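You operate a simulated robot arm through the tools that you are given. There is no shell and no other tool.

You run a simulated robot arm. Do the job below in one go: nothing can be reset, and whatever is moved stays where it is left.

Task
Copy the small print on the board from 40 cm at 50 mm, lamp on, focus lever at 40.
Fine: a sharp shot by the orange button; the mode dial stays on Manual.

Only the result counts: the job must be done as asked and must still hold three seconds after the hand-in. Knocking over, shifting, dropping, spilling or breaking anything else fails it.

Robot
A 6-joint arm with a three-finger gripper, fixed in place. Base frame: the origin is on the floor under the middle of its stand, x ahead of it, y to its left, z up; the work surface is at about z = 620. Units: mm, rad, N and s.
It reaches about 1213 mm from its shoulder. Its first joint turns from -2.897 to 2.897 rad. Payload 4.89 kg.
The tool frame sits at the grasp point between the pads (the TCP): z along the fingers, y along the line on which they close. The tips reach 30 mm beyond it. The gripper opens to 164 mm; its body begins 125 mm behind the TCP.
Orientation is told as [roll, pitch, yaw] about the base's x, y, z axes, in that order, counted from this pose: with the fingers straight down and closing along the base's y, the tool's x points along the base's -x, its y along +y and its z along -z.

Tools
- The arm moves only by the tool move_arm. Its argument "plan" is a list of rows, each a list of 7 numbers: the turn, a rotation vector about the tool's x, y, z in units of 180 degrees (1.0 is 180 degrees), then the shift along the tool's x, y, z in units of 200 mm (1.0 is 200 mm), then the gripper command, from -1 (shut) to 1 (fully open), values between in proportion. In form: [[ax, ay, az, dx, dy, dz, claw], ...]. A call has 1 to 20 rows; each row is the pose to reach, as a shift and turn from the pose commanded when the call began, along the tool's axes at that moment. A call with a number of a shift or a turn outside -1 to 1 is refused whole. A row lasts 0.2 s, in which the tool goes at most 50 mm and 0.15 rad; a call with a longer step from one row to the next is refused whole, and so is a gripper value outside its range. A pose out of reach is approached as far as the arm can. The call stops where the force on the tool passes 90 N (or 10 N more than at its start, if that is more) or the arm is blocked; 0.2 s more then pass. The fingers move at their own pace (about 108 mm/s each) and stop on an object; they squeeze with about 42 N. The grip force told is the motor's: it shows also when the fingers shut on nothing. Time passes only in rows, and 0.2 s behind the last, so rows that repeat a pose let the fingers close. The reply holds the time, the measured pose of the TCP, the force on the tool along the base axes, the opening and the grip force, in the units named above and with some noise, with the torque about the TCP (base axes, N m) and any sound that the robot's microphone picked up.
- Cameras (640 x 400 px; columns grow to the right, rows downward): "scene" is fixed at [50.8, -649.6, 1427.2]; the picture's right is [0.06, -1.00, 0.00], its down [-0.65, -0.04, -0.76] and it looks along [0.76, 0.04, -0.65] (base axes); focal length 333 px, centre (320, 200). "wrist" rides on the gripper at [76, -2, -152] in the tool frame; the picture's right is [0.02, 1.00, 0.00], its down [-0.88, 0.02, -0.47] and it looks along [-0.47, 0.01, 0.88] (tool axes); focal length 247 px, centre (320, 200). There is no depth. A picture from a camera that has moved, and an enlarged one, comes with that camera's place and axes in the base frame and with its lens.
- capture(camera): a new picture of that camera. No time passes.
- raise_lower(by): moves the trunk up (or, below 0, down) by that many mm; the arm rides with it, the base frame stays. It gives what a move gives, with no picture.
- inspect(camera, box): a new picture of the part [left, top, right, bottom] of that camera's present view, enlarged. No time passes.
- job_done(): hands the job in; it is judged then, once.

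Places have to be worked out from the pictures, the camera data and where the tool is seen. Open the gripper and draw the arm clear of the work before you hand the job in, unless the task says otherwise.

The tools are called after ">>>" as a command line: name --pt "numbers of a row" for each row, then --argument value for the rest, lists and objects as JSON in quotes. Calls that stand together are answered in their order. move_arm: Moves the arm, as the interface text tells. Its arguments: {"type":"object","properties":{"plan":{"type":"array","items":{"type":"array","items":{"type":"number"}}}},"required":["plan"]} The other tools are called the same way: raise_lower (by) moves the trunk up or down; capture (camera) takes a picture; inspect (camera, box) takes an enlarged picture of a part of a camera's view; job_done () hands the job in.

At the start:

```text
t: 0.0
tool_pos: [503.9, -441.4, 1174.9]
ee_rot: [0.0, 0.001, -0.001]
wrist_force: [-0.3, -0.5, -0.4]
torque: [0.03, 0.01, -0.02]
finger_gap: 164.0
gripper_force: 0.0
trunk travel left (down, up): [-25.0, 365.0]
```

scene: 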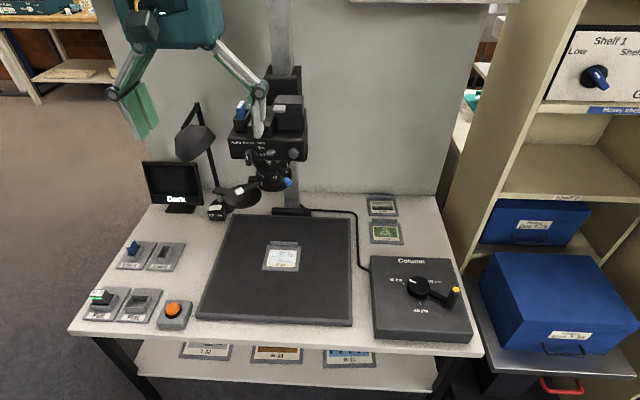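
wrist: 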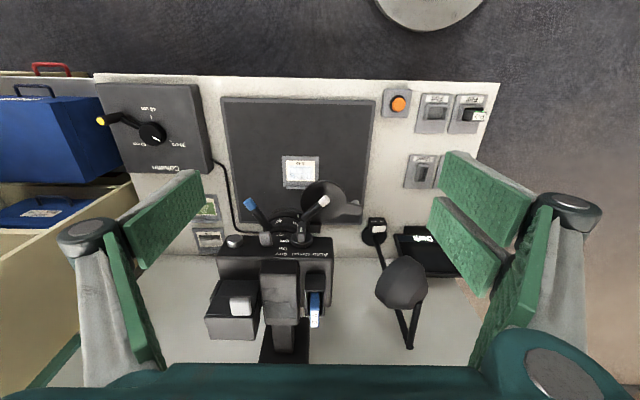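

The pictures show a copy stand with a camera on a column, a base board with a print, a column crank box, switches on the left and an orange button. I'll first look closely at every part.

>>> inspect --camera "scene" --box '[60, 220, 220, 340]'

>>> inspect --camera "scene" --box '[200, 60, 340, 220]'

>>> inspect --camera "scene" --box '[350, 180, 490, 350]'

>>> inspect --camera "wrist" --box '[190, 160, 350, 370]'

>>> inspect --camera "wrist" --box '[340, 70, 520, 280]'

>>> inspect --camera "scene" --box '[130, 120, 310, 230]'

```text
3.33 times, centred on (140, 280) of scene
camera zoom: at [50.8, -649.6, 1427.2], right [0.06, -1.0, 0.0], down [-0.65, -0.04, -0.76], along [0.76, 0.04, -0.65], focal length 1109 px, centre (920, -67)
```

zoom: 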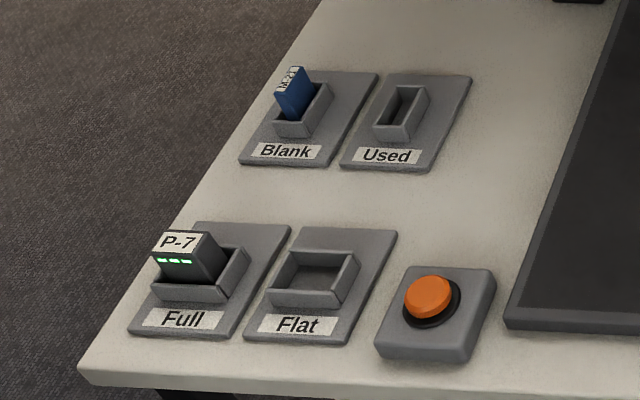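

```text
2.50 times, centred on (270, 140) of scene
camera zoom: at [50.8, -649.6, 1427.2], right [0.06, -1.0, 0.0], down [-0.65, -0.04, -0.76], along [0.76, 0.04, -0.65], focal length 832 px, centre (445, 350)
```

zoom: 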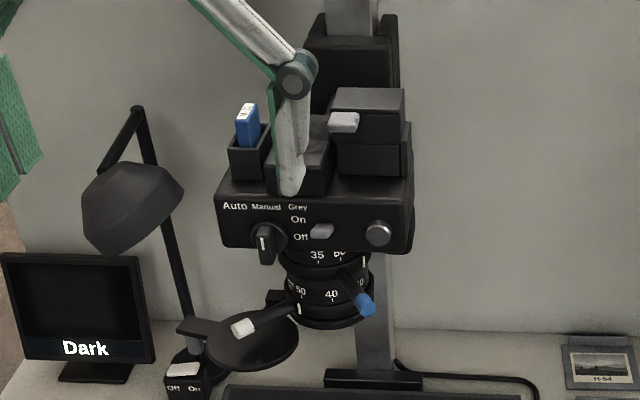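

```text
2.35 times, centred on (420, 265) of scene
camera zoom: at [50.8, -649.6, 1427.2], right [0.06, -1.0, 0.0], down [-0.65, -0.04, -0.76], along [0.76, 0.04, -0.65], focal length 783 px, centre (85, 47)
```

zoom: 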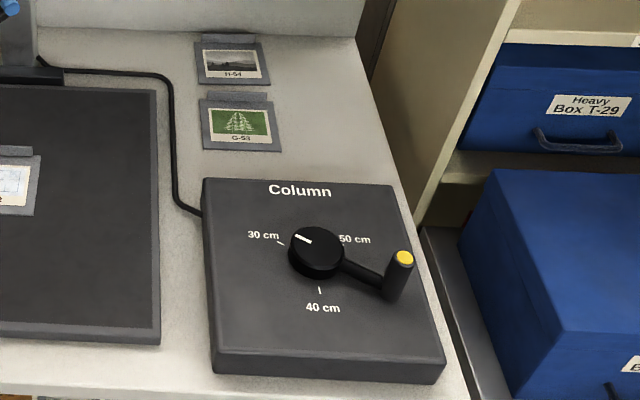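

```text
1.90 times, centred on (270, 265) of wrist
camera zoom: at [426.3, -443.3, 1326.1], right [-0.02, 1.0, 0.0], down [0.88, 0.02, 0.47], along [0.47, 0.01, -0.88], focal length 470 px, centre (415, 76)
```

zoom: 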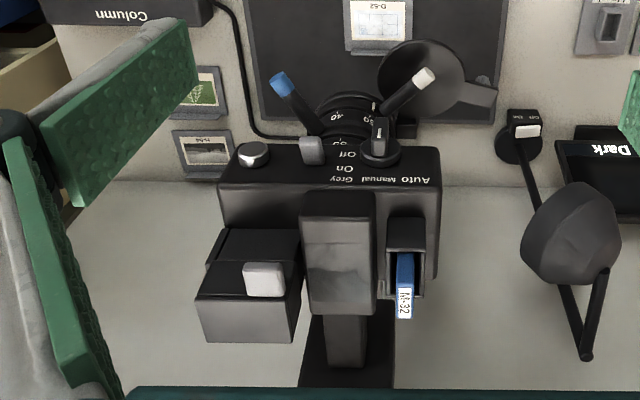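

```text
1.90 times, centred on (430, 175) of wrist
camera zoom: at [426.3, -443.3, 1326.1], right [-0.02, 1.0, 0.0], down [0.88, 0.02, 0.47], along [0.47, 0.01, -0.88], focal length 470 px, centre (110, 248)
```

zoom: 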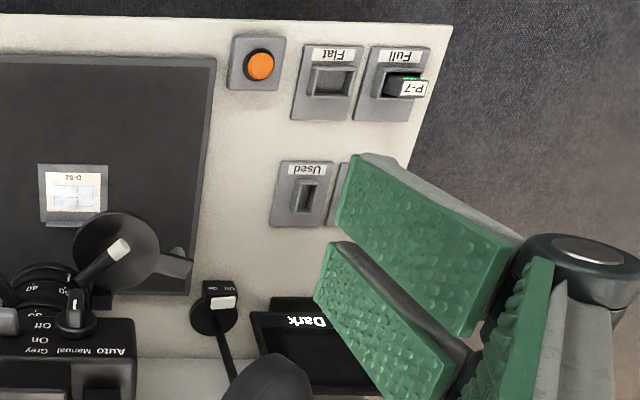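

```text
3.56 times, centred on (220, 175) of scene
camera zoom: at [50.8, -649.6, 1427.2], right [0.06, -1.0, 0.0], down [-0.65, -0.04, -0.76], along [0.76, 0.04, -0.65], focal length 1183 px, centre (676, 289)
```

zoom: 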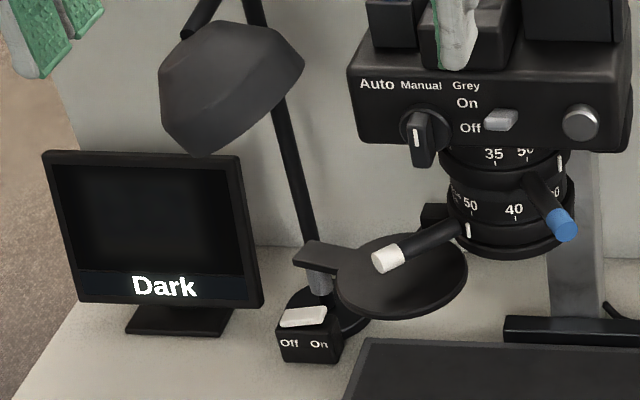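

The camera's mode dial triangulates to about (636,-465,1037), with the front controls facing the robot. I move to a level view of the camera front from about 300 mm away.

>>> move_arm --pt "0 -0.0417 0 0.01 -0.03 0.085 1" --pt "0 -0.0833 0 0.02 -0.06 0.17 1" --pt "0 -0.125 0 0.03 -0.09 0.255 1" --pt "0 -0.1667 0 0.04 -0.12 0.34 1" --pt "0 -0.2083 0 0.05 -0.15 0.42 1" --pt "0 -0.25 0 0.06 -0.18 0.51 1" --pt "0 -0.2917 0 0.065 -0.21 0.59 1" --pt "0 -0.3333 0 0.07 -0.245 0.675 1"

>>> capture --camera "wrist"

>>> capture --camera "scene"

```text
t: 1.8
tool_pos: [488.4, -487.2, 1038.2]
ee_rot: [-0.002, -1.048, 0.001]
wrist_force: [1.3, 1.5, 0.5]
torque: [-0.15, 0.03, -0.24]
finger_gap: 163.9
gripper_force: 0.0
trunk travel left (down, up): [-25.0, 365.0]
```

```text
taken
camera wrist: at [317.1, -489.2, 1047.5], right [-0.01, 1.0, -0.02], down [0.03, 0.02, 1.0], along [1.0, 0.01, -0.03], focal length 247 px, centre (320, 200)
```

wrist: 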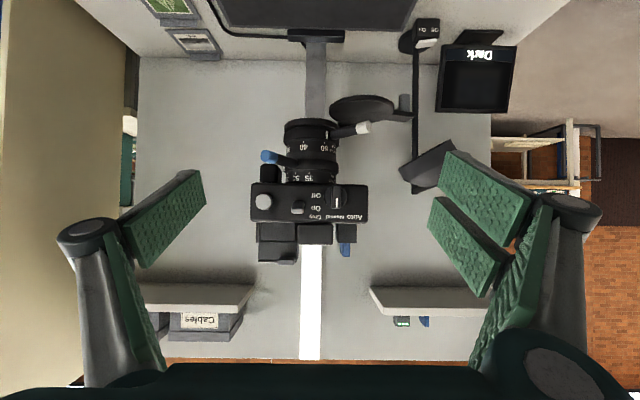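

```text
taken
```

scene: 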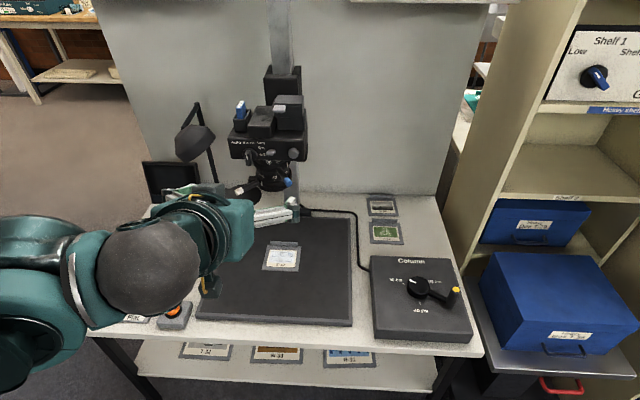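

The wrist view is upside-down but clear. I enlarge the camera front, and the things around it.

>>> inspect --camera "wrist" --box '[235, 150, 385, 260]'

>>> inspect --camera "wrist" --box '[250, 80, 420, 190]'

>>> inspect --camera "wrist" --box '[390, 10, 530, 120]'

>>> inspect --camera "scene" --box '[220, 60, 320, 140]'

>>> inspect --camera "wrist" --box '[130, 270, 480, 370]'

```text
3.64 times, centred on (310, 205) of wrist
camera zoom: at [317.1, -489.2, 1047.5], right [-0.01, 1.0, -0.02], down [0.03, 0.02, 1.0], along [1.0, 0.01, -0.03], focal length 898 px, centre (356, 182)
```

zoom: 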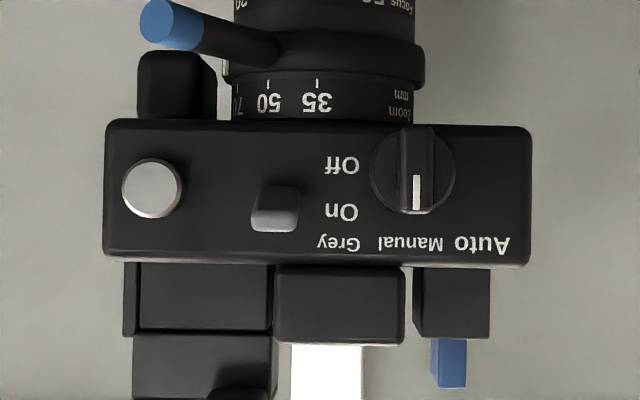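

```text
3.64 times, centred on (335, 135) of wrist
camera zoom: at [317.1, -489.2, 1047.5], right [-0.01, 1.0, -0.02], down [0.03, 0.02, 1.0], along [1.0, 0.01, -0.03], focal length 898 px, centre (266, 436)
```

zoom: 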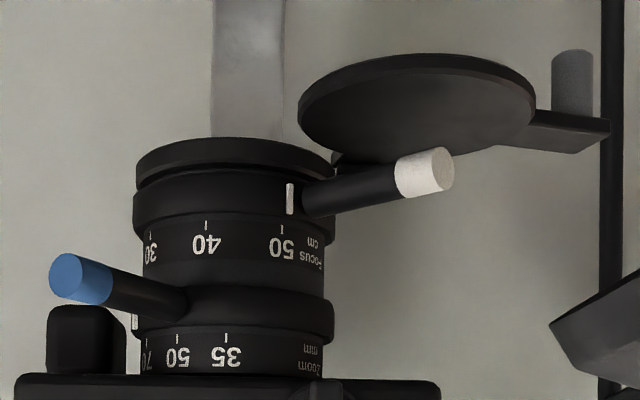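

```text
3.64 times, centred on (460, 65) of wrist
camera zoom: at [317.1, -489.2, 1047.5], right [-0.01, 1.0, -0.02], down [0.03, 0.02, 1.0], along [1.0, 0.01, -0.03], focal length 898 px, centre (-189, 691)
```

zoom: 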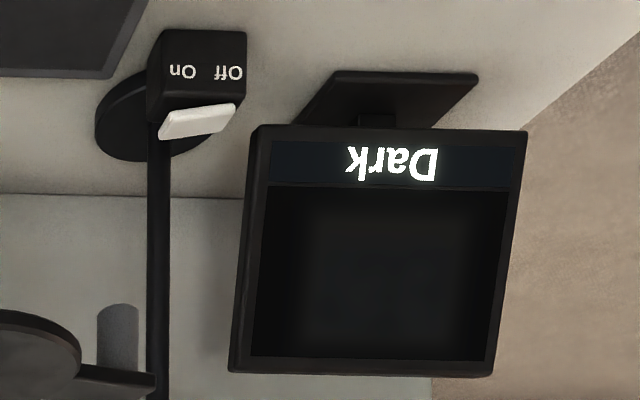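

```text
5.00 times, centred on (270, 100) of scene
camera zoom: at [50.8, -649.6, 1427.2], right [0.06, -1.0, 0.0], down [-0.65, -0.04, -0.76], along [0.76, 0.04, -0.65], focal length 1663 px, centre (570, 700)
```

zoom: 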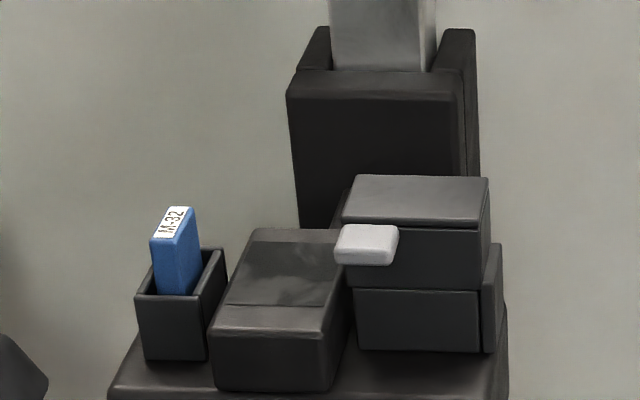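

```text
1.83 times, centred on (305, 320) of wrist
camera zoom: at [317.1, -489.2, 1047.5], right [-0.01, 1.0, -0.02], down [0.03, 0.02, 1.0], along [1.0, 0.01, -0.03], focal length 452 px, centre (347, -19)
```

zoom: 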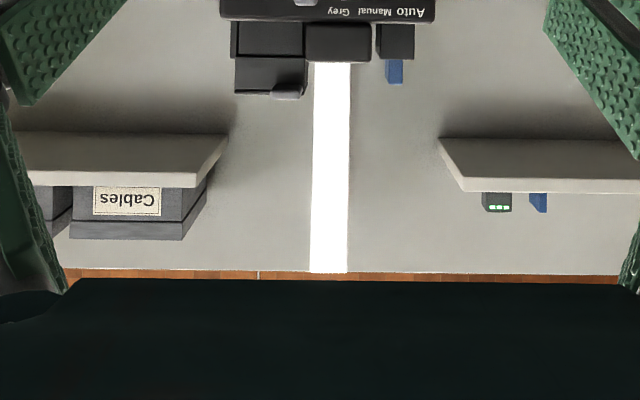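

The index marks show zoom on 70, focus on 50 and column pointer on 30 cm; the power lever sits at On, the dial is at Manual, and the monitor says "Dark" with the lamp off. I shut the gripper in free space to see its closed shape, for pressing.

>>> move_arm --pt "0 0 0 0 0 0 -1" --pt "0 0 0 0 0 0 -1" --pt "0 0 0 0 0 0 -1" --pt "0 0 0 0 0 0 -1" --pt "0 0 0 0 0 0 -1"

>>> capture --camera "wrist"

>>> inspect --camera "scene" --box '[100, 150, 340, 330]'

```text
t: 3.0
tool_pos: [488.2, -488.5, 1037.8]
ee_rot: [-0.001, -1.048, -0.002]
wrist_force: [-0.5, 0.4, -0.1]
torque: [0.0, 0.0, 0.01]
finger_gap: 0.0
gripper_force: 41.7
trunk travel left (down, up): [-25.0, 365.0]
```

```text
taken
camera wrist: at [317.1, -490.1, 1047.6], right [-0.01, 1.0, -0.02], down [0.03, 0.02, 1.0], along [1.0, 0.01, -0.03], focal length 247 px, centre (320, 200)
```

wrist: 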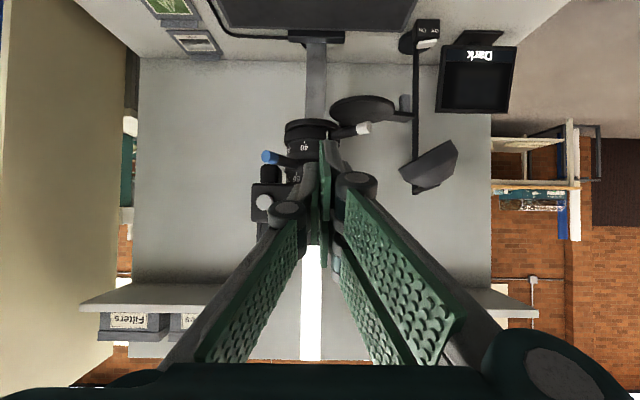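

```text
2.22 times, centred on (220, 240) of scene
camera zoom: at [50.8, -649.6, 1427.2], right [0.06, -1.0, 0.0], down [-0.65, -0.04, -0.76], along [0.76, 0.04, -0.65], focal length 739 px, centre (542, 111)
```

zoom: 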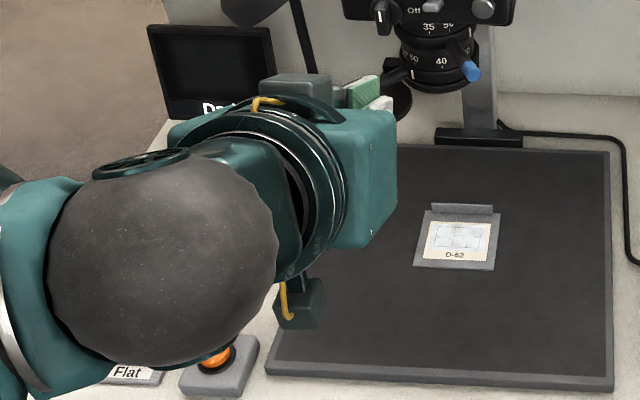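

I enlarge the closed fingertips to know what touches first when pressing.

>>> inspect --camera "wrist" --box '[250, 120, 410, 240]'

>>> inspect --camera "wrist" --box '[160, 120, 520, 390]'

```text
3.33 times, centred on (330, 180) of wrist
camera zoom: at [317.1, -490.1, 1047.6], right [-0.01, 1.0, -0.02], down [0.03, 0.02, 1.0], along [1.0, 0.01, -0.03], focal length 823 px, centre (287, 267)
```

zoom: 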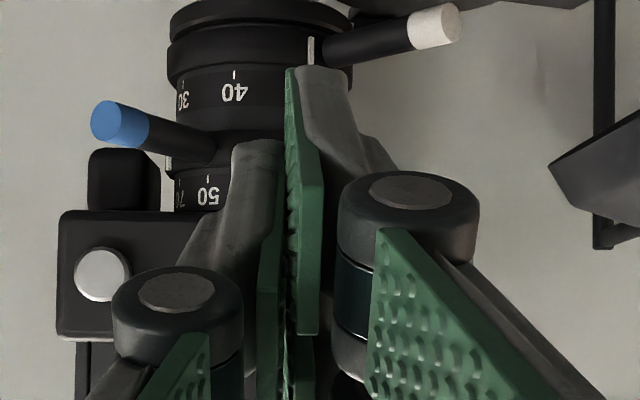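

```text
1.48 times, centred on (340, 255) of wrist
camera zoom: at [317.1, -490.1, 1047.6], right [-0.01, 1.0, -0.02], down [0.03, 0.02, 1.0], along [1.0, 0.01, -0.03], focal length 366 px, centre (290, 118)
```

zoom: 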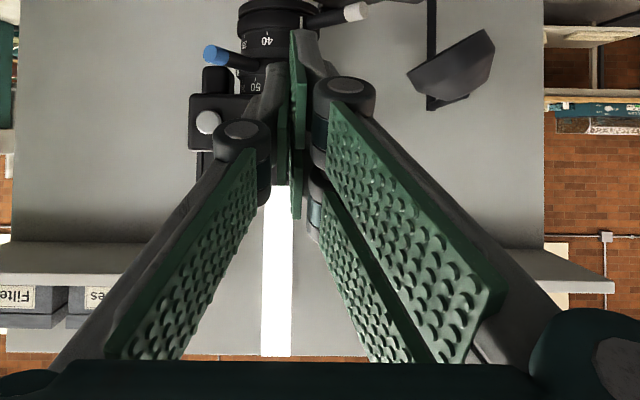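

Closed, the tips form a strip about 80 mm wide along tool x and about 25 mm thick. For the lamp rocker, about (888,-240,655) with its On end at the −y side, I roll the tool −90° so the strip lies level, and come round in front at y≈−290, below the lamp head.

>>> move_arm --pt "0 0 -0.04167 0.043 0.081 0.04 -1" --pt "0 0 -0.08333 0.086 0.1625 0.08 -1" --pt "0 0 -0.125 0.129 0.244 0.12 -1" --pt "0 0 -0.16667 0.1725 0.325 0.161 -1" --pt "0 0 -0.20833 0.2156 0.406 0.201 -1" --pt "0 0 -0.25 0.259 0.4875 0.2415 -1" --pt "0 0 -0.29167 0.302 0.569 0.282 -1" --pt "0 0 -0.33333 0.345 0.65 0.322 -1" --pt "0 0 -0.375 0.388 0.731 0.362 -1" --pt "0 0 -0.41667 0.431 0.8125 0.4025 -1" --pt "0 0 -0.45833 0.474 0.894 0.443 -1" --pt "0 0 -0.5 0.5175 0.975 0.483 -1"

>>> capture --camera "wrist"

>>> capture --camera "scene"

```text
t: 5.6
tool_pos: [522.2, -295.0, 900.1]
ee_rot: [-1.047, 0.001, 1.571]
wrist_force: [0.2, 1.0, 0.6]
torque: [0.01, -0.04, -0.02]
finger_gap: 0.0
gripper_force: 42.2
trunk travel left (down, up): [-25.0, 365.0]
```

```text
taken
camera wrist: at [390.4, -372.0, 977.5], right [-0.5, -0.02, -0.87], down [-0.42, 0.88, 0.22], along [0.76, 0.47, -0.45], focal length 247 px, centre (320, 200)
```

wrist: 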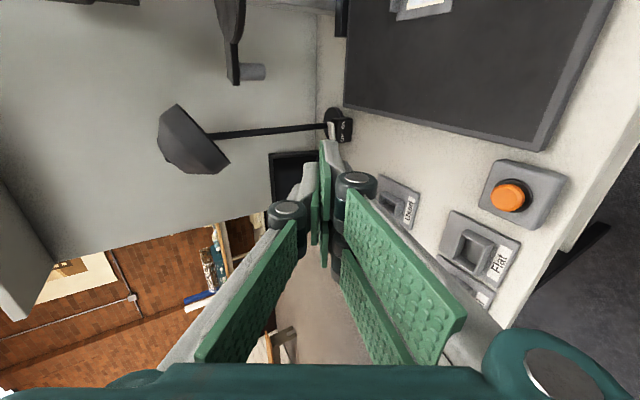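

```text
taken
```

scene: 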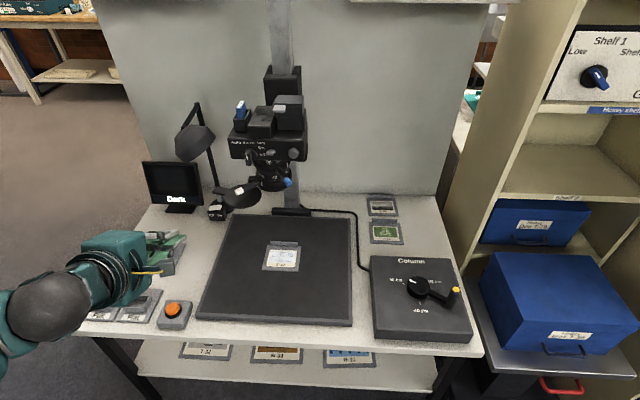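

The scene shows the arm clear in front of the board. I enlarge the wrist view of the lamp switch and monitor to fix their places.

>>> inspect --camera "wrist" --box '[280, 80, 400, 170]'

>>> inspect --camera "scene" --box '[140, 90, 260, 230]'

>>> inspect --camera "wrist" --box '[140, 0, 360, 220]'

```text
4.44 times, centred on (340, 125) of wrist
camera zoom: at [390.4, -372.0, 977.5], right [-0.5, -0.02, -0.87], down [-0.42, 0.88, 0.22], along [0.76, 0.47, -0.45], focal length 1098 px, centre (231, 533)
```

zoom: 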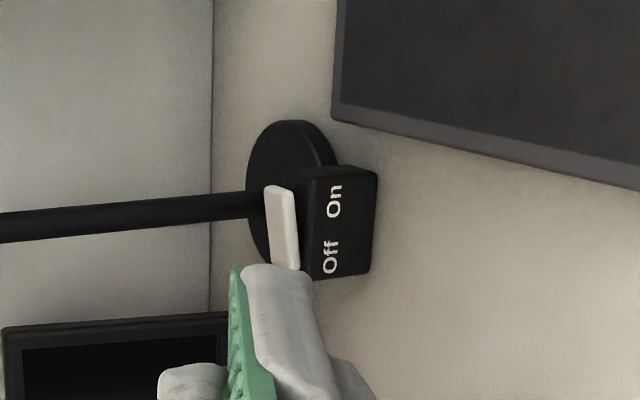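

```text
2.86 times, centred on (200, 160) of scene
camera zoom: at [50.8, -649.6, 1427.2], right [0.06, -1.0, 0.0], down [-0.65, -0.04, -0.76], along [0.76, 0.04, -0.65], focal length 950 px, centre (663, 314)
```

zoom: 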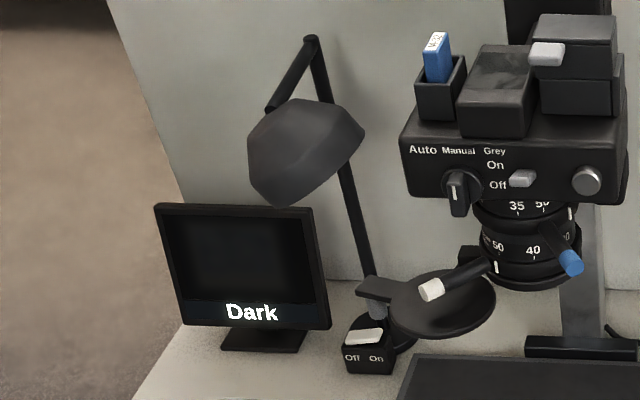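

```text
1.82 times, centred on (250, 110) of wrist
camera zoom: at [390.4, -372.0, 977.5], right [-0.5, -0.02, -0.87], down [-0.42, 0.88, 0.22], along [0.76, 0.47, -0.45], focal length 449 px, centre (447, 364)
```

zoom: 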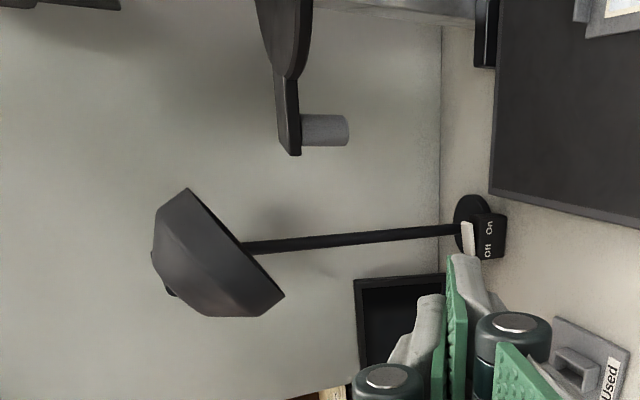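

The rocker is at about (882,−242,659), its On end near (882,−258,667) standing high. The lens-cap knob hangs at about (666,−368,897), so I yaw 12° to keep the wrist clear of it and advance half way.

>>> move_arm --pt "0 0.0096 0.00555 -0.007 -0.009 0.149 -1" --pt "0 0.0192 0.0111 -0.013 -0.018 0.298 -1" --pt "0 0.0289 0.01665 -0.02 -0.027 0.4465 -1" --pt "0 0.0385 0.0222 -0.027 -0.036 0.595 -1" --pt "0 0.0481 0.02775 -0.033 -0.0445 0.744 -1" --pt "0 0.0577 0.0333 -0.04 -0.0535 0.893 -1"

>>> capture --camera "wrist"

>>> capture --camera "scene"

```text
t: 7.0
tool_pos: [687.0, -289.6, 836.2]
ee_rot: [-1.043, 0.001, 1.362]
wrist_force: [-1.3, 0.1, 1.0]
torque: [0.0, -0.02, 0.04]
finger_gap: 0.3
gripper_force: 42.0
out of reach, approached as far as the arm can: row 4, 5, 6
trunk travel left (down, up): [-25.0, 365.0]
```

```text
taken
camera wrist: at [541.7, -338.5, 913.8], right [-0.5, 0.08, -0.86], down [-0.23, 0.95, 0.22], along [0.84, 0.31, -0.45], focal length 247 px, centre (320, 200)
```

wrist: 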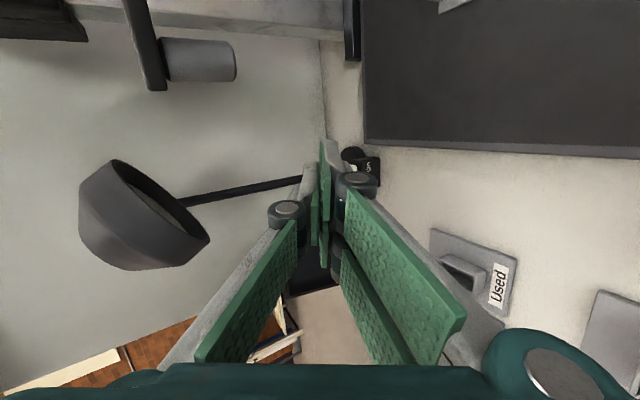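

```text
taken
```

scene: 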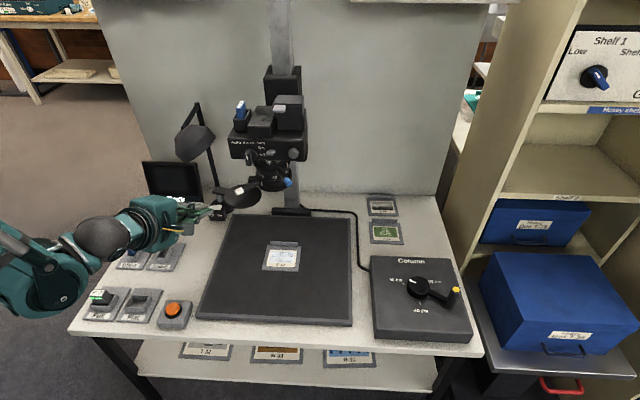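

The reply says the last rows were out of reach (a joint limit, as the arm is far from stretched). I test which way is free with a small move straight down.

>>> move_arm --pt "0 0 0 0 0.0433 0.025 -1" --pt "0 0 0 0 0.0866 0.05 -1"

```text
t: 7.6
tool_pos: [694.8, -295.7, 831.1]
ee_rot: [-1.044, 0.001, 1.363]
wrist_force: [0.6, 0.4, 1.4]
torque: [-0.04, -0.03, -0.01]
finger_gap: 0.0
gripper_force: 42.4
out of reach, approached as far as the arm can: row 1, 2
trunk travel left (down, up): [-25.0, 365.0]
```

It slid outward instead of down, so the limit is the arm folding too tight; farther out it should free up. I move forward at this height.

>>> move_arm --pt "0 0 0 -0.029 -0.055 0.128 -1" --pt "0 0 0 -0.059 -0.11 0.257 -1" --pt "0 0 0 -0.088 -0.1645 0.385 -1"

```text
t: 8.4
tool_pos: [779.7, -295.6, 824.6]
ee_rot: [-1.048, -0.001, 1.362]
wrist_force: [-1.1, 0.1, 0.8]
torque: [-0.02, 0.0, 0.0]
finger_gap: 0.0
gripper_force: 41.8
trunk travel left (down, up): [-25.0, 365.0]
```

That worked. I go on forward and down to hover just before the rocker, then look.

>>> move_arm --pt "0 0 0 -0.044 0.043 0.142 -1" --pt "0 0 0 -0.087 0.086 0.284 -1" --pt "0 0 0 -0.131 0.129 0.426 -1"

>>> capture --camera "wrist"

>>> inspect --camera "scene" --box '[110, 90, 310, 240]'

```text
t: 9.2
tool_pos: [842.6, -283.7, 760.7]
ee_rot: [-1.048, 0.001, 1.363]
wrist_force: [-0.9, 0.4, 1.8]
torque: [0.05, 0.0, -0.01]
finger_gap: 0.3
gripper_force: 41.8
trunk travel left (down, up): [-25.0, 365.0]
```

```text
taken
camera wrist: at [698.0, -331.4, 838.6], right [-0.49, 0.08, -0.87], down [-0.23, 0.95, 0.22], along [0.84, 0.3, -0.45], focal length 247 px, centre (320, 200)
```

wrist: 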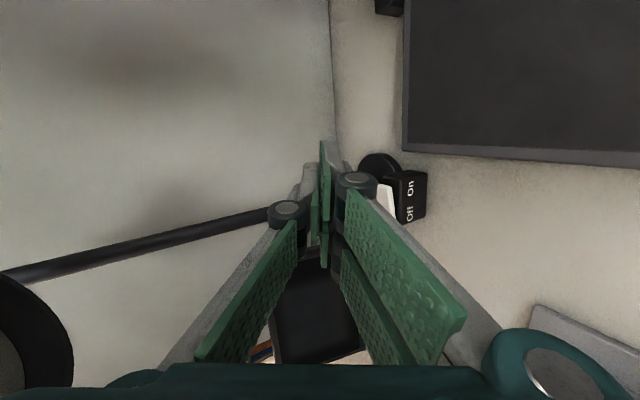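

```text
2.67 times, centred on (210, 165) of scene
camera zoom: at [50.8, -649.6, 1427.2], right [0.06, -1.0, 0.0], down [-0.65, -0.04, -0.76], along [0.76, 0.04, -0.65], focal length 887 px, centre (613, 293)
```

zoom: 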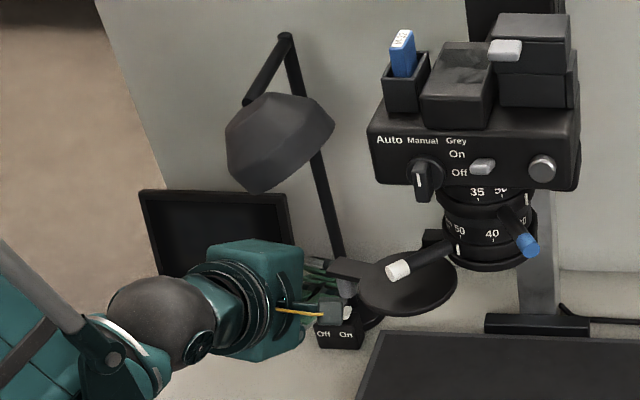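

The near tips are about 50 mm above the rocker and the lamp head is well clear. I lower until the left finger of the pair is just above the On end.

>>> move_arm --pt "0 0 0 -0.023 0.099 0.103 -1" --pt "0 0 0 -0.046 0.1985 0.206 -1"

>>> capture --camera "wrist"

>>> inspect --camera "scene" --box '[150, 150, 270, 240]'

```text
t: 9.8
tool_pos: [875.4, -284.9, 721.6]
ee_rot: [-1.044, 0.002, 1.36]
wrist_force: [-1.1, 0.7, 1.2]
torque: [0.0, 0.01, 0.02]
finger_gap: 0.0
gripper_force: 42.1
out of reach, approached as far as the arm can: row 1, 2
trunk travel left (down, up): [-25.0, 365.0]
```

```text
taken
camera wrist: at [729.9, -331.9, 800.2], right [-0.5, 0.08, -0.86], down [-0.23, 0.95, 0.22], along [0.84, 0.31, -0.45], focal length 247 px, centre (320, 200)
```

wrist: 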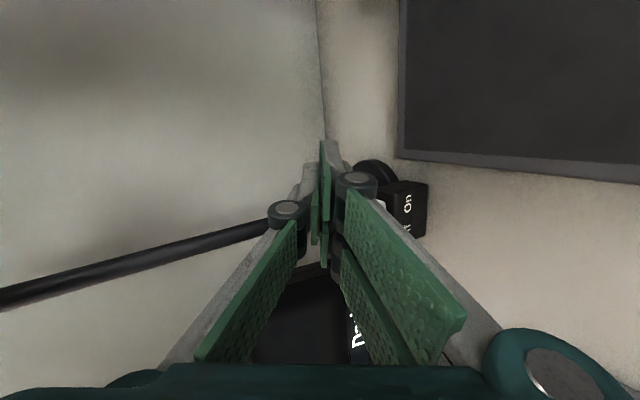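

```text
4.44 times, centred on (210, 195) of scene
camera zoom: at [50.8, -649.6, 1427.2], right [0.06, -1.0, 0.0], down [-0.65, -0.04, -0.76], along [0.76, 0.04, -0.65], focal length 1478 px, centre (809, 222)
```

zoom: 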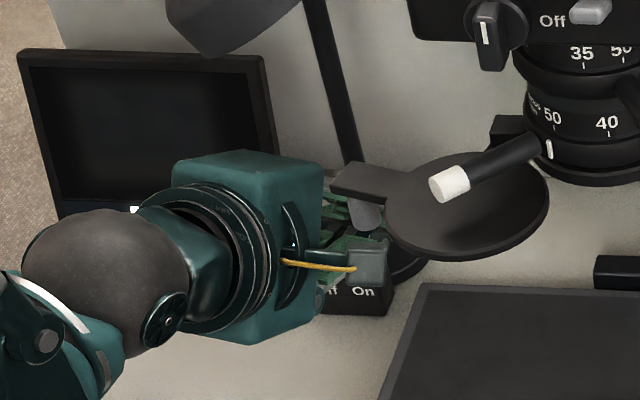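

Again a limit pushed it outward (it is at (875,−285,722), still above the rocker). It looks like a wrist bend limit, so I tilt the tool 10° steeper and pull back a little.

>>> move_arm --pt "-0.0278 0 0 -0.01 0.04 -0.018 -1" --pt "-0.0556 0 0 -0.021 0.079 -0.036 -1"

>>> inspect --camera "scene" --box '[150, 150, 270, 240]'

>>> capture --camera "wrist"

```text
t: 10.4
tool_pos: [862.4, -276.1, 710.5]
ee_rot: [-0.87, -0.001, 1.362]
wrist_force: [-0.5, -0.5, -0.5]
torque: [0.02, -0.02, 0.01]
finger_gap: 0.0
gripper_force: 42.2
trunk travel left (down, up): [-25.0, 365.0]
```

```text
4.44 times, centred on (210, 195) of scene
camera zoom: at [50.8, -649.6, 1427.2], right [0.06, -1.0, 0.0], down [-0.65, -0.04, -0.76], along [0.76, 0.04, -0.65], focal length 1478 px, centre (809, 222)
```

zoom: 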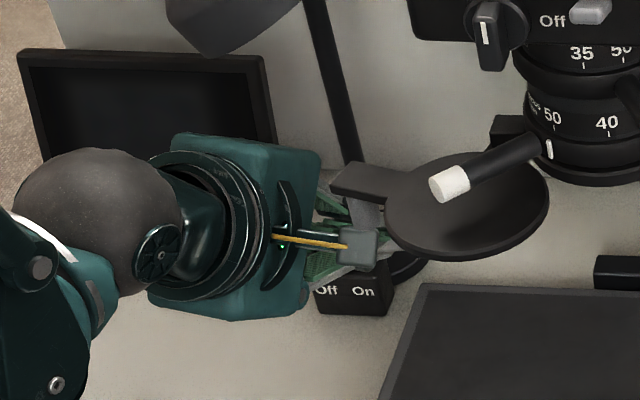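

```text
taken
camera wrist: at [732.5, -327.2, 809.6], right [-0.63, 0.11, -0.77], down [-0.18, 0.94, 0.29], along [0.75, 0.32, -0.57], focal length 247 px, centre (320, 200)
```

wrist: 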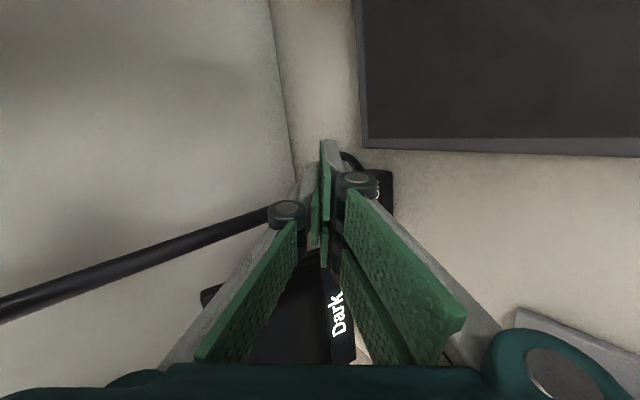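

The steeper tilt is reachable; the left pair finger should now be at about (886,−253,685), just above the On end. I lower slowly in small steps and watch the force.

>>> move_arm --pt "0 0 0 0 0.046 0.0386 -1" --pt "0 0 0 0 0.069 0.0579 -1" --pt "0 0 0 0 0.0843 0.0707 -1"

>>> inspect --camera "scene" --box '[150, 150, 270, 240]'

```text
t: 11.2
tool_pos: [862.9, -274.5, 687.7]
ee_rot: [-0.872, 0.001, 1.36]
wrist_force: [0.4, -0.1, 0.5]
torque: [-0.03, -0.02, 0.0]
finger_gap: 0.1
gripper_force: 42.4
trunk travel left (down, up): [-25.0, 365.0]
```

```text
4.44 times, centred on (210, 195) of scene
camera zoom: at [50.8, -649.6, 1427.2], right [0.06, -1.0, 0.0], down [-0.65, -0.04, -0.76], along [0.76, 0.04, -0.65], focal length 1478 px, centre (809, 222)
```

zoom: 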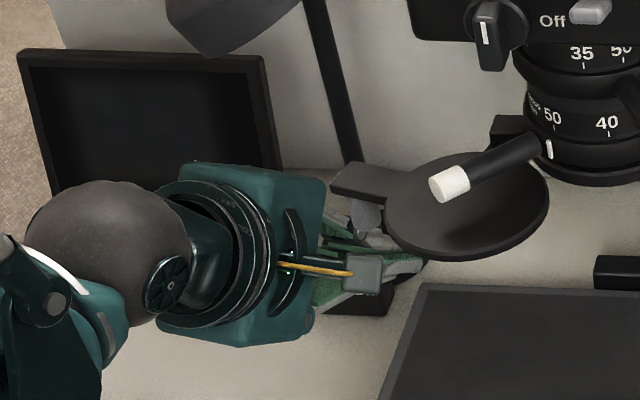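

No contact yet, with the tip corner at about z 662. I go on down in 4 mm steps.

>>> move_arm --pt "0 0 0 0 0.0153 0.0129 -1" --pt "0 0 0 0 0.0306 0.0257 -1" --pt "0 0 0 0 0.046 0.0386 -1"

>>> capture --camera "scene"

```text
t: 12.0
tool_pos: [863.9, -275.2, 677.2]
ee_rot: [-0.876, -0.001, 1.362]
wrist_force: [2.0, -2.1, 26.9]
torque: [0.65, -0.57, -0.09]
finger_gap: 0.1
gripper_force: 42.6
trunk travel left (down, up): [-25.0, 365.0]
```

```text
taken
```

scene: 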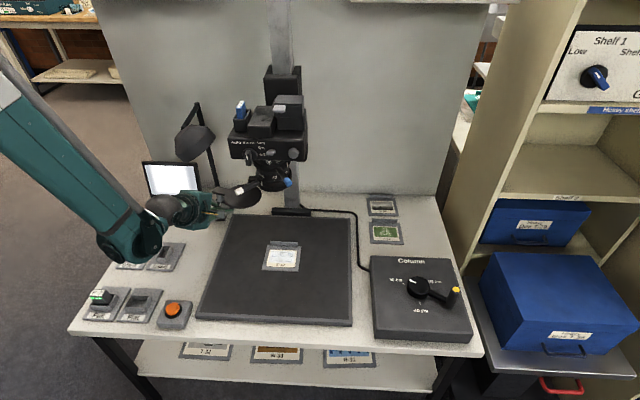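

The force shows 27 N and the monitor turned bright: the lamp is on. I withdraw back along the tool axis, which keeps the gap to the lamp head.

>>> move_arm --pt "0 0 0 0 0 -0.1 -1" --pt "0 0 0 0 0 -0.3 -1" --pt "0 0 0 0 0 -0.5 -1" --pt "0 0 0 0 0 -0.7 -1" --pt "0 0 0 0 0 -0.85 -1"

>>> inspect --camera "scene" --box '[110, 90, 310, 240]'

>>> capture --camera "wrist"

```text
t: 13.2
tool_pos: [736.5, -250.6, 784.4]
ee_rot: [-0.872, 0.001, 1.36]
wrist_force: [1.9, -0.5, -1.1]
torque: [0.06, 0.08, 0.02]
finger_gap: 0.2
gripper_force: 41.9
trunk travel left (down, up): [-25.0, 365.0]
```

```text
2.67 times, centred on (210, 165) of scene
camera zoom: at [50.8, -649.6, 1427.2], right [0.06, -1.0, 0.0], down [-0.65, -0.04, -0.76], along [0.76, 0.04, -0.65], focal length 887 px, centre (613, 293)
```

zoom: 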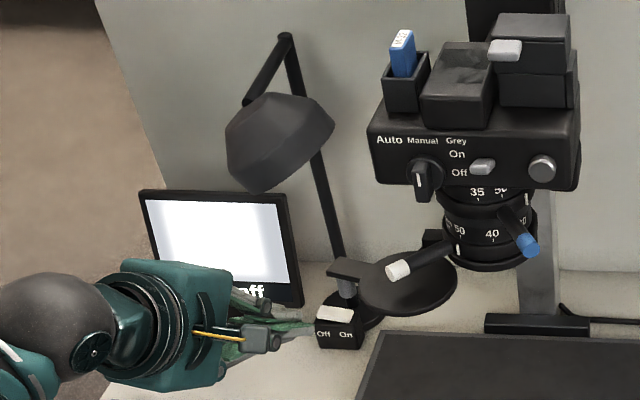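

```text
taken
camera wrist: at [606.8, -300.4, 882.7], right [-0.63, 0.11, -0.77], down [-0.18, 0.94, 0.29], along [0.75, 0.32, -0.58], focal length 247 px, centre (320, 200)
```

wrist: 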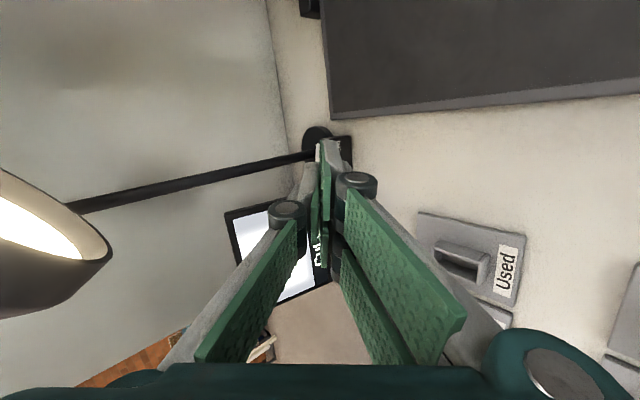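

The lamp is lit, and the monitor now shows a white picture with some word ending in "off". I draw back farther so I can read it.

>>> move_arm --pt "0 0 0 0 0 -0.2 -1" --pt "0 0 0 0 0 -0.4 -1" --pt "0 0 0 0 0 -0.6 -1" --pt "0 0 0 0 0 -0.8 -1" --pt "0 0 0 0 0 -1.0 -1"

>>> inspect --camera "scene" --box '[110, 110, 310, 240]'

>>> capture --camera "wrist"

```text
t: 14.4
tool_pos: [587.8, -216.5, 909.9]
ee_rot: [-0.871, 0.0, 1.363]
wrist_force: [3.0, -0.5, -1.8]
torque: [0.11, 0.17, 0.09]
finger_gap: 0.0
gripper_force: 41.8
trunk travel left (down, up): [-25.0, 365.0]
```

```text
3.08 times, centred on (210, 175) of scene
camera zoom: at [50.8, -649.6, 1427.2], right [0.06, -1.0, 0.0], down [-0.65, -0.04, -0.76], along [0.76, 0.04, -0.65], focal length 1023 px, centre (658, 277)
```

zoom: 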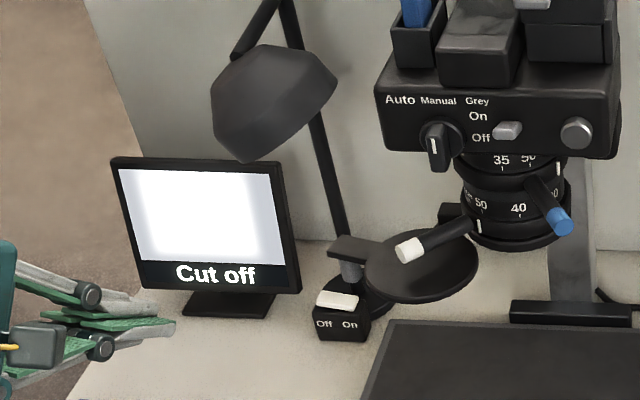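

```text
taken
camera wrist: at [457.5, -268.5, 1009.1], right [-0.63, 0.11, -0.77], down [-0.18, 0.94, 0.29], along [0.75, 0.32, -0.57], focal length 247 px, centre (320, 200)
```

wrist: 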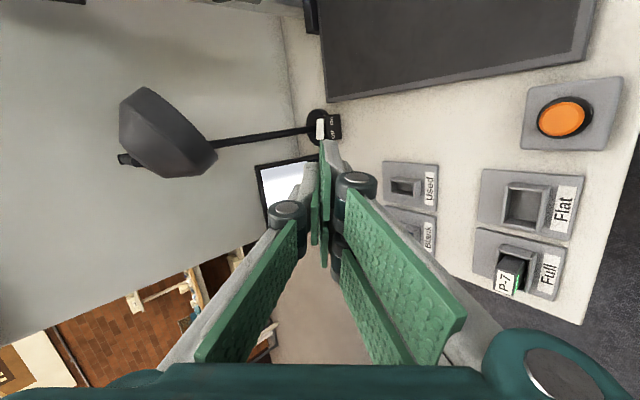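

The monitor reads "Cut off", so camera, battery and card work, and the print just does not fit yet at 30 cm and 70 mm. Next is the column crank: I unroll the tool and swing clear in front of the camera.

>>> move_arm --pt "0 0 0.04167 0.066 0 -0.058 -1" --pt "0 0 0.08333 0.132 0 -0.117 -1" --pt "0 0 0.125 0.198 0 -0.175 -1" --pt "0 0 0.16667 0.265 0 -0.233 -1" --pt "0 0 0.20833 0.331 0 -0.292 -1" --pt "0 0 0.25 0.397 0 -0.35 -1" --pt "0 0 0.29167 0.463 0 -0.408 -1" --pt "0 0 0.33333 0.529 0 -0.467 -1" --pt "0 0 0.375 0.595 0 -0.525 -1" --pt "0 0 0.41667 0.662 0 -0.583 -1" --pt "0 0 0.45833 0.728 0 -0.642 -1" --pt "0 0 0.5 0.794 0 -0.7 -1"

>>> inspect --camera "scene" --box '[110, 110, 310, 240]'

```text
t: 16.9
tool_pos: [509.0, -245.8, 994.6]
ee_rot: [-0.136, -0.866, 0.163]
wrist_force: [-4.1, 0.6, 1.5]
torque: [-0.11, -0.19, -0.11]
finger_gap: 0.1
gripper_force: 41.9
trunk travel left (down, up): [-25.0, 365.0]
stopped in row 12: the arm was blocked; the commanded pose is now the measured one
```

```text
3.08 times, centred on (210, 175) of scene
camera zoom: at [50.8, -649.6, 1427.2], right [0.06, -1.0, 0.0], down [-0.65, -0.04, -0.76], along [0.76, 0.04, -0.65], focal length 1023 px, centre (658, 277)
```

zoom: 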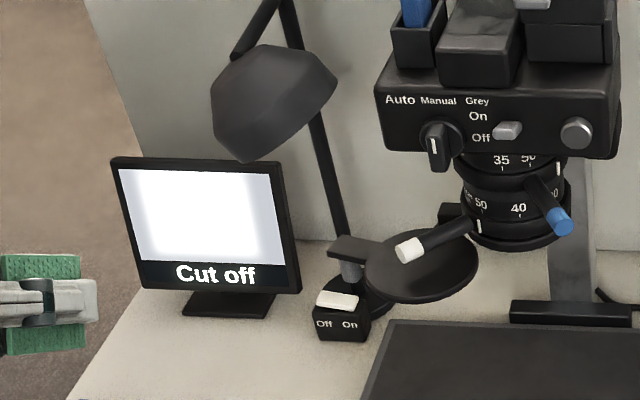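

The arm was blocked near the end of that sweep. I look at where it stands.

>>> capture --camera "scene"

>>> capture --camera "wrist"

```text
taken
```

scene: 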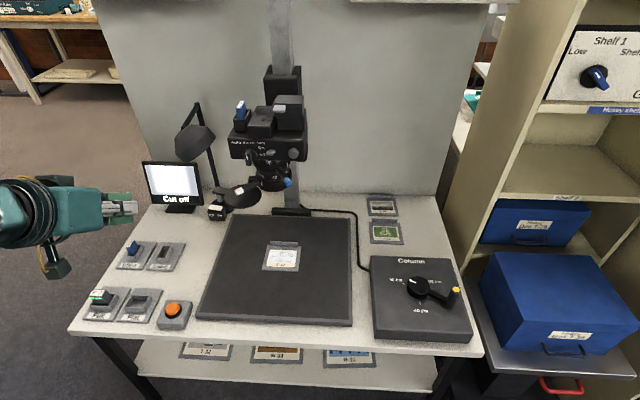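

```text
taken
camera wrist: at [341.7, -252.7, 1034.7], right [-0.07, 0.99, -0.11], down [0.2, 0.12, 0.97], along [0.98, 0.05, -0.21], focal length 247 px, centre (320, 200)
```

wrist: 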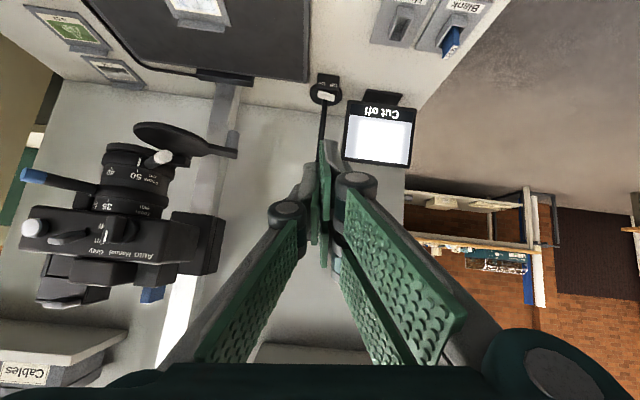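

Nothing is near the gripper, so the block came from within the arm (unwinding the wrist while folded). I move on sideways with the orientation held, in smaller steps.

>>> move_arm --pt "0 0 0 0.043 -0.12 -0.03 -1" --pt "0 0 0 0.085 -0.24 -0.06 -1" --pt "0 0 0 0.128 -0.36 -0.092 -1" --pt "0 0 0 0.171 -0.48 -0.122 -1" --pt "0 0 0 0.213 -0.6 -0.152 -1" --pt "0 0 0 0.256 -0.72 -0.183 -1"

>>> capture --camera "scene"

```text
t: 17.7
tool_pos: [520.5, -230.4, 991.0]
ee_rot: [-0.138, -0.866, 0.332]
wrist_force: [-2.0, 1.3, 0.7]
torque: [-0.15, -0.14, -0.21]
finger_gap: 0.0
gripper_force: 41.9
trunk travel left (down, up): [-25.0, 365.0]
stopped in row 4: the arm was blocked; the commanded pose is now the measured one
```

```text
taken
```

scene: 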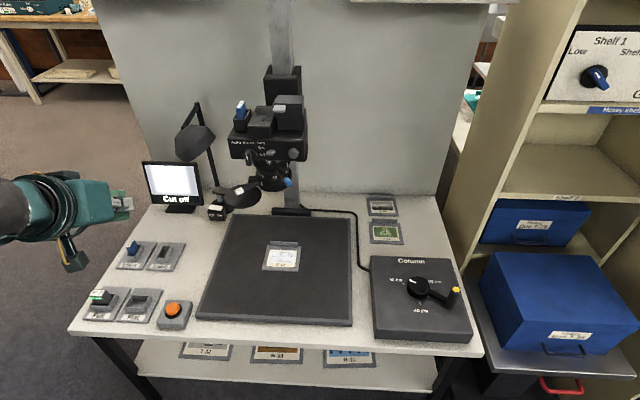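

It slid back rather than across; the wrist is folded close to the robot's own trunk, so I should move outward before swinging. I read the tool axes from the wrist camera first.

>>> capture --camera "wrist"

```text
taken
camera wrist: at [358.5, -265.8, 1031.0], right [-0.24, 0.97, -0.11], down [0.18, 0.15, 0.97], along [0.95, 0.21, -0.21], focal length 247 px, centre (320, 200)
```

wrist: 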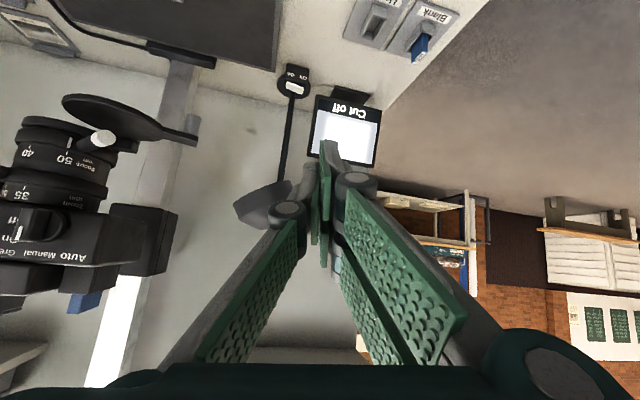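

The tool axes are clear. I move outward and up by about 90 mm, into free space between the stand camera and the lamp.

>>> move_arm --pt "0 0 0 -0.131 -0.037 0.057 -1" --pt "0 0 0 -0.262 -0.075 0.115 -1" --pt "0 0 0 -0.393 -0.112 0.172 -1"

>>> capture --camera "scene"

```text
t: 18.5
tool_pos: [597.4, -240.2, 1030.1]
ee_rot: [-0.136, -0.864, 0.318]
wrist_force: [-0.7, -1.0, -0.1]
torque: [0.11, -0.04, 0.19]
finger_gap: 0.2
gripper_force: 41.7
trunk travel left (down, up): [-25.0, 365.0]
```

```text
taken
```

scene: 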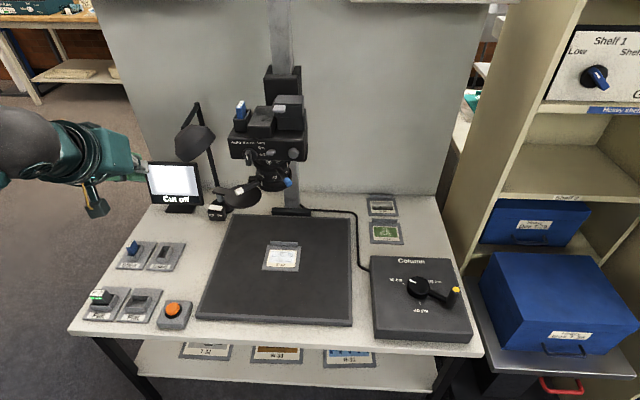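

That was free. Now I turn the tool to point straight down, which keeps the wrist away from the trunk, while rising 60 mm.

>>> move_arm --pt "0 0.0397 0 -0.032 -0.004 -0.027 -1" --pt "0 0.0794 0 -0.065 -0.009 -0.055 -1" --pt "0 0.119 0 -0.097 -0.013 -0.082 -1" --pt "0 0.1587 0 -0.129 -0.017 -0.11 -1" --pt "0 0.1984 0 -0.162 -0.021 -0.137 -1" --pt "0 0.2381 0 -0.194 -0.026 -0.165 -1" --pt "0 0.2778 0 -0.2265 -0.03 -0.192 -1"

>>> capture --camera "wrist"

```text
t: 20.1
tool_pos: [598.9, -240.7, 1090.5]
ee_rot: [-0.09, 0.005, 0.215]
wrist_force: [-2.1, 0.3, 0.2]
torque: [-0.05, -0.23, 0.04]
finger_gap: 0.0
gripper_force: 41.7
trunk travel left (down, up): [-25.0, 365.0]
```

```text
taken
camera wrist: at [521.4, -246.0, 1242.5], right [-0.23, 0.97, -0.09], down [0.85, 0.25, 0.47], along [0.47, 0.03, -0.88], focal length 247 px, centre (320, 200)
```

wrist: 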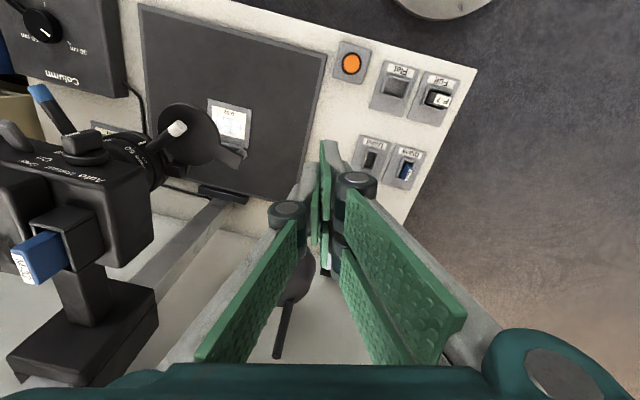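

The tool is vertical now, well away from the camera. I swing round in front of it (x≈470) while yawing towards the crank.

>>> move_arm --pt "0 0 0.024 0.104 -0.092 -0.016 -1" --pt "0 0 0.048 0.209 -0.184 -0.032 -1" --pt "0 0 0.072 0.313 -0.277 -0.048 -1" --pt "0 0 0.0955 0.417 -0.369 -0.063 -1" --pt "0 0 0.119 0.522 -0.461 -0.079 -1" --pt "0 0 0.143 0.626 -0.553 -0.095 -1" --pt "0 0 0.167 0.73 -0.645 -0.111 -1" --pt "0 0 0.191 0.8345 -0.7375 -0.127 -1"

>>> capture --camera "wrist"

>>> capture --camera "scene"

```text
t: 21.9
tool_pos: [465.3, -417.2, 1131.1]
ee_rot: [-0.074, -0.048, -0.386]
wrist_force: [0.9, 1.0, 0.5]
torque: [-0.13, 0.06, -0.02]
finger_gap: 0.2
gripper_force: 42.0
trunk travel left (down, up): [-25.0, 365.0]
```

```text
taken
camera wrist: at [391.8, -377.0, 1278.5], right [0.36, 0.93, -0.08], down [0.82, -0.27, 0.51], along [0.46, -0.24, -0.86], focal length 247 px, centre (320, 200)
```

wrist: 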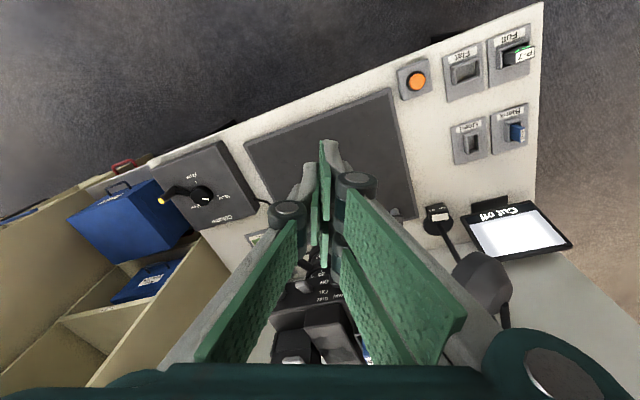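

```text
taken
```

scene: 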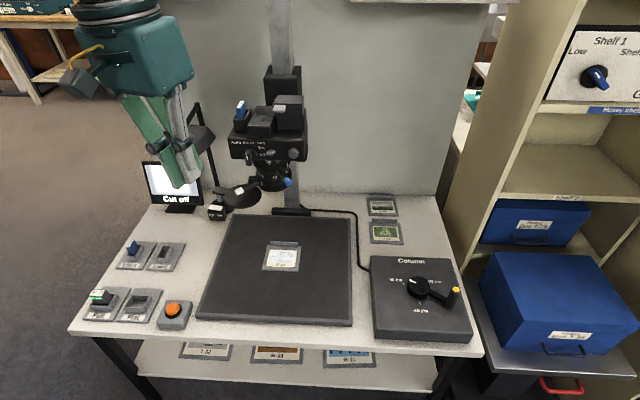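

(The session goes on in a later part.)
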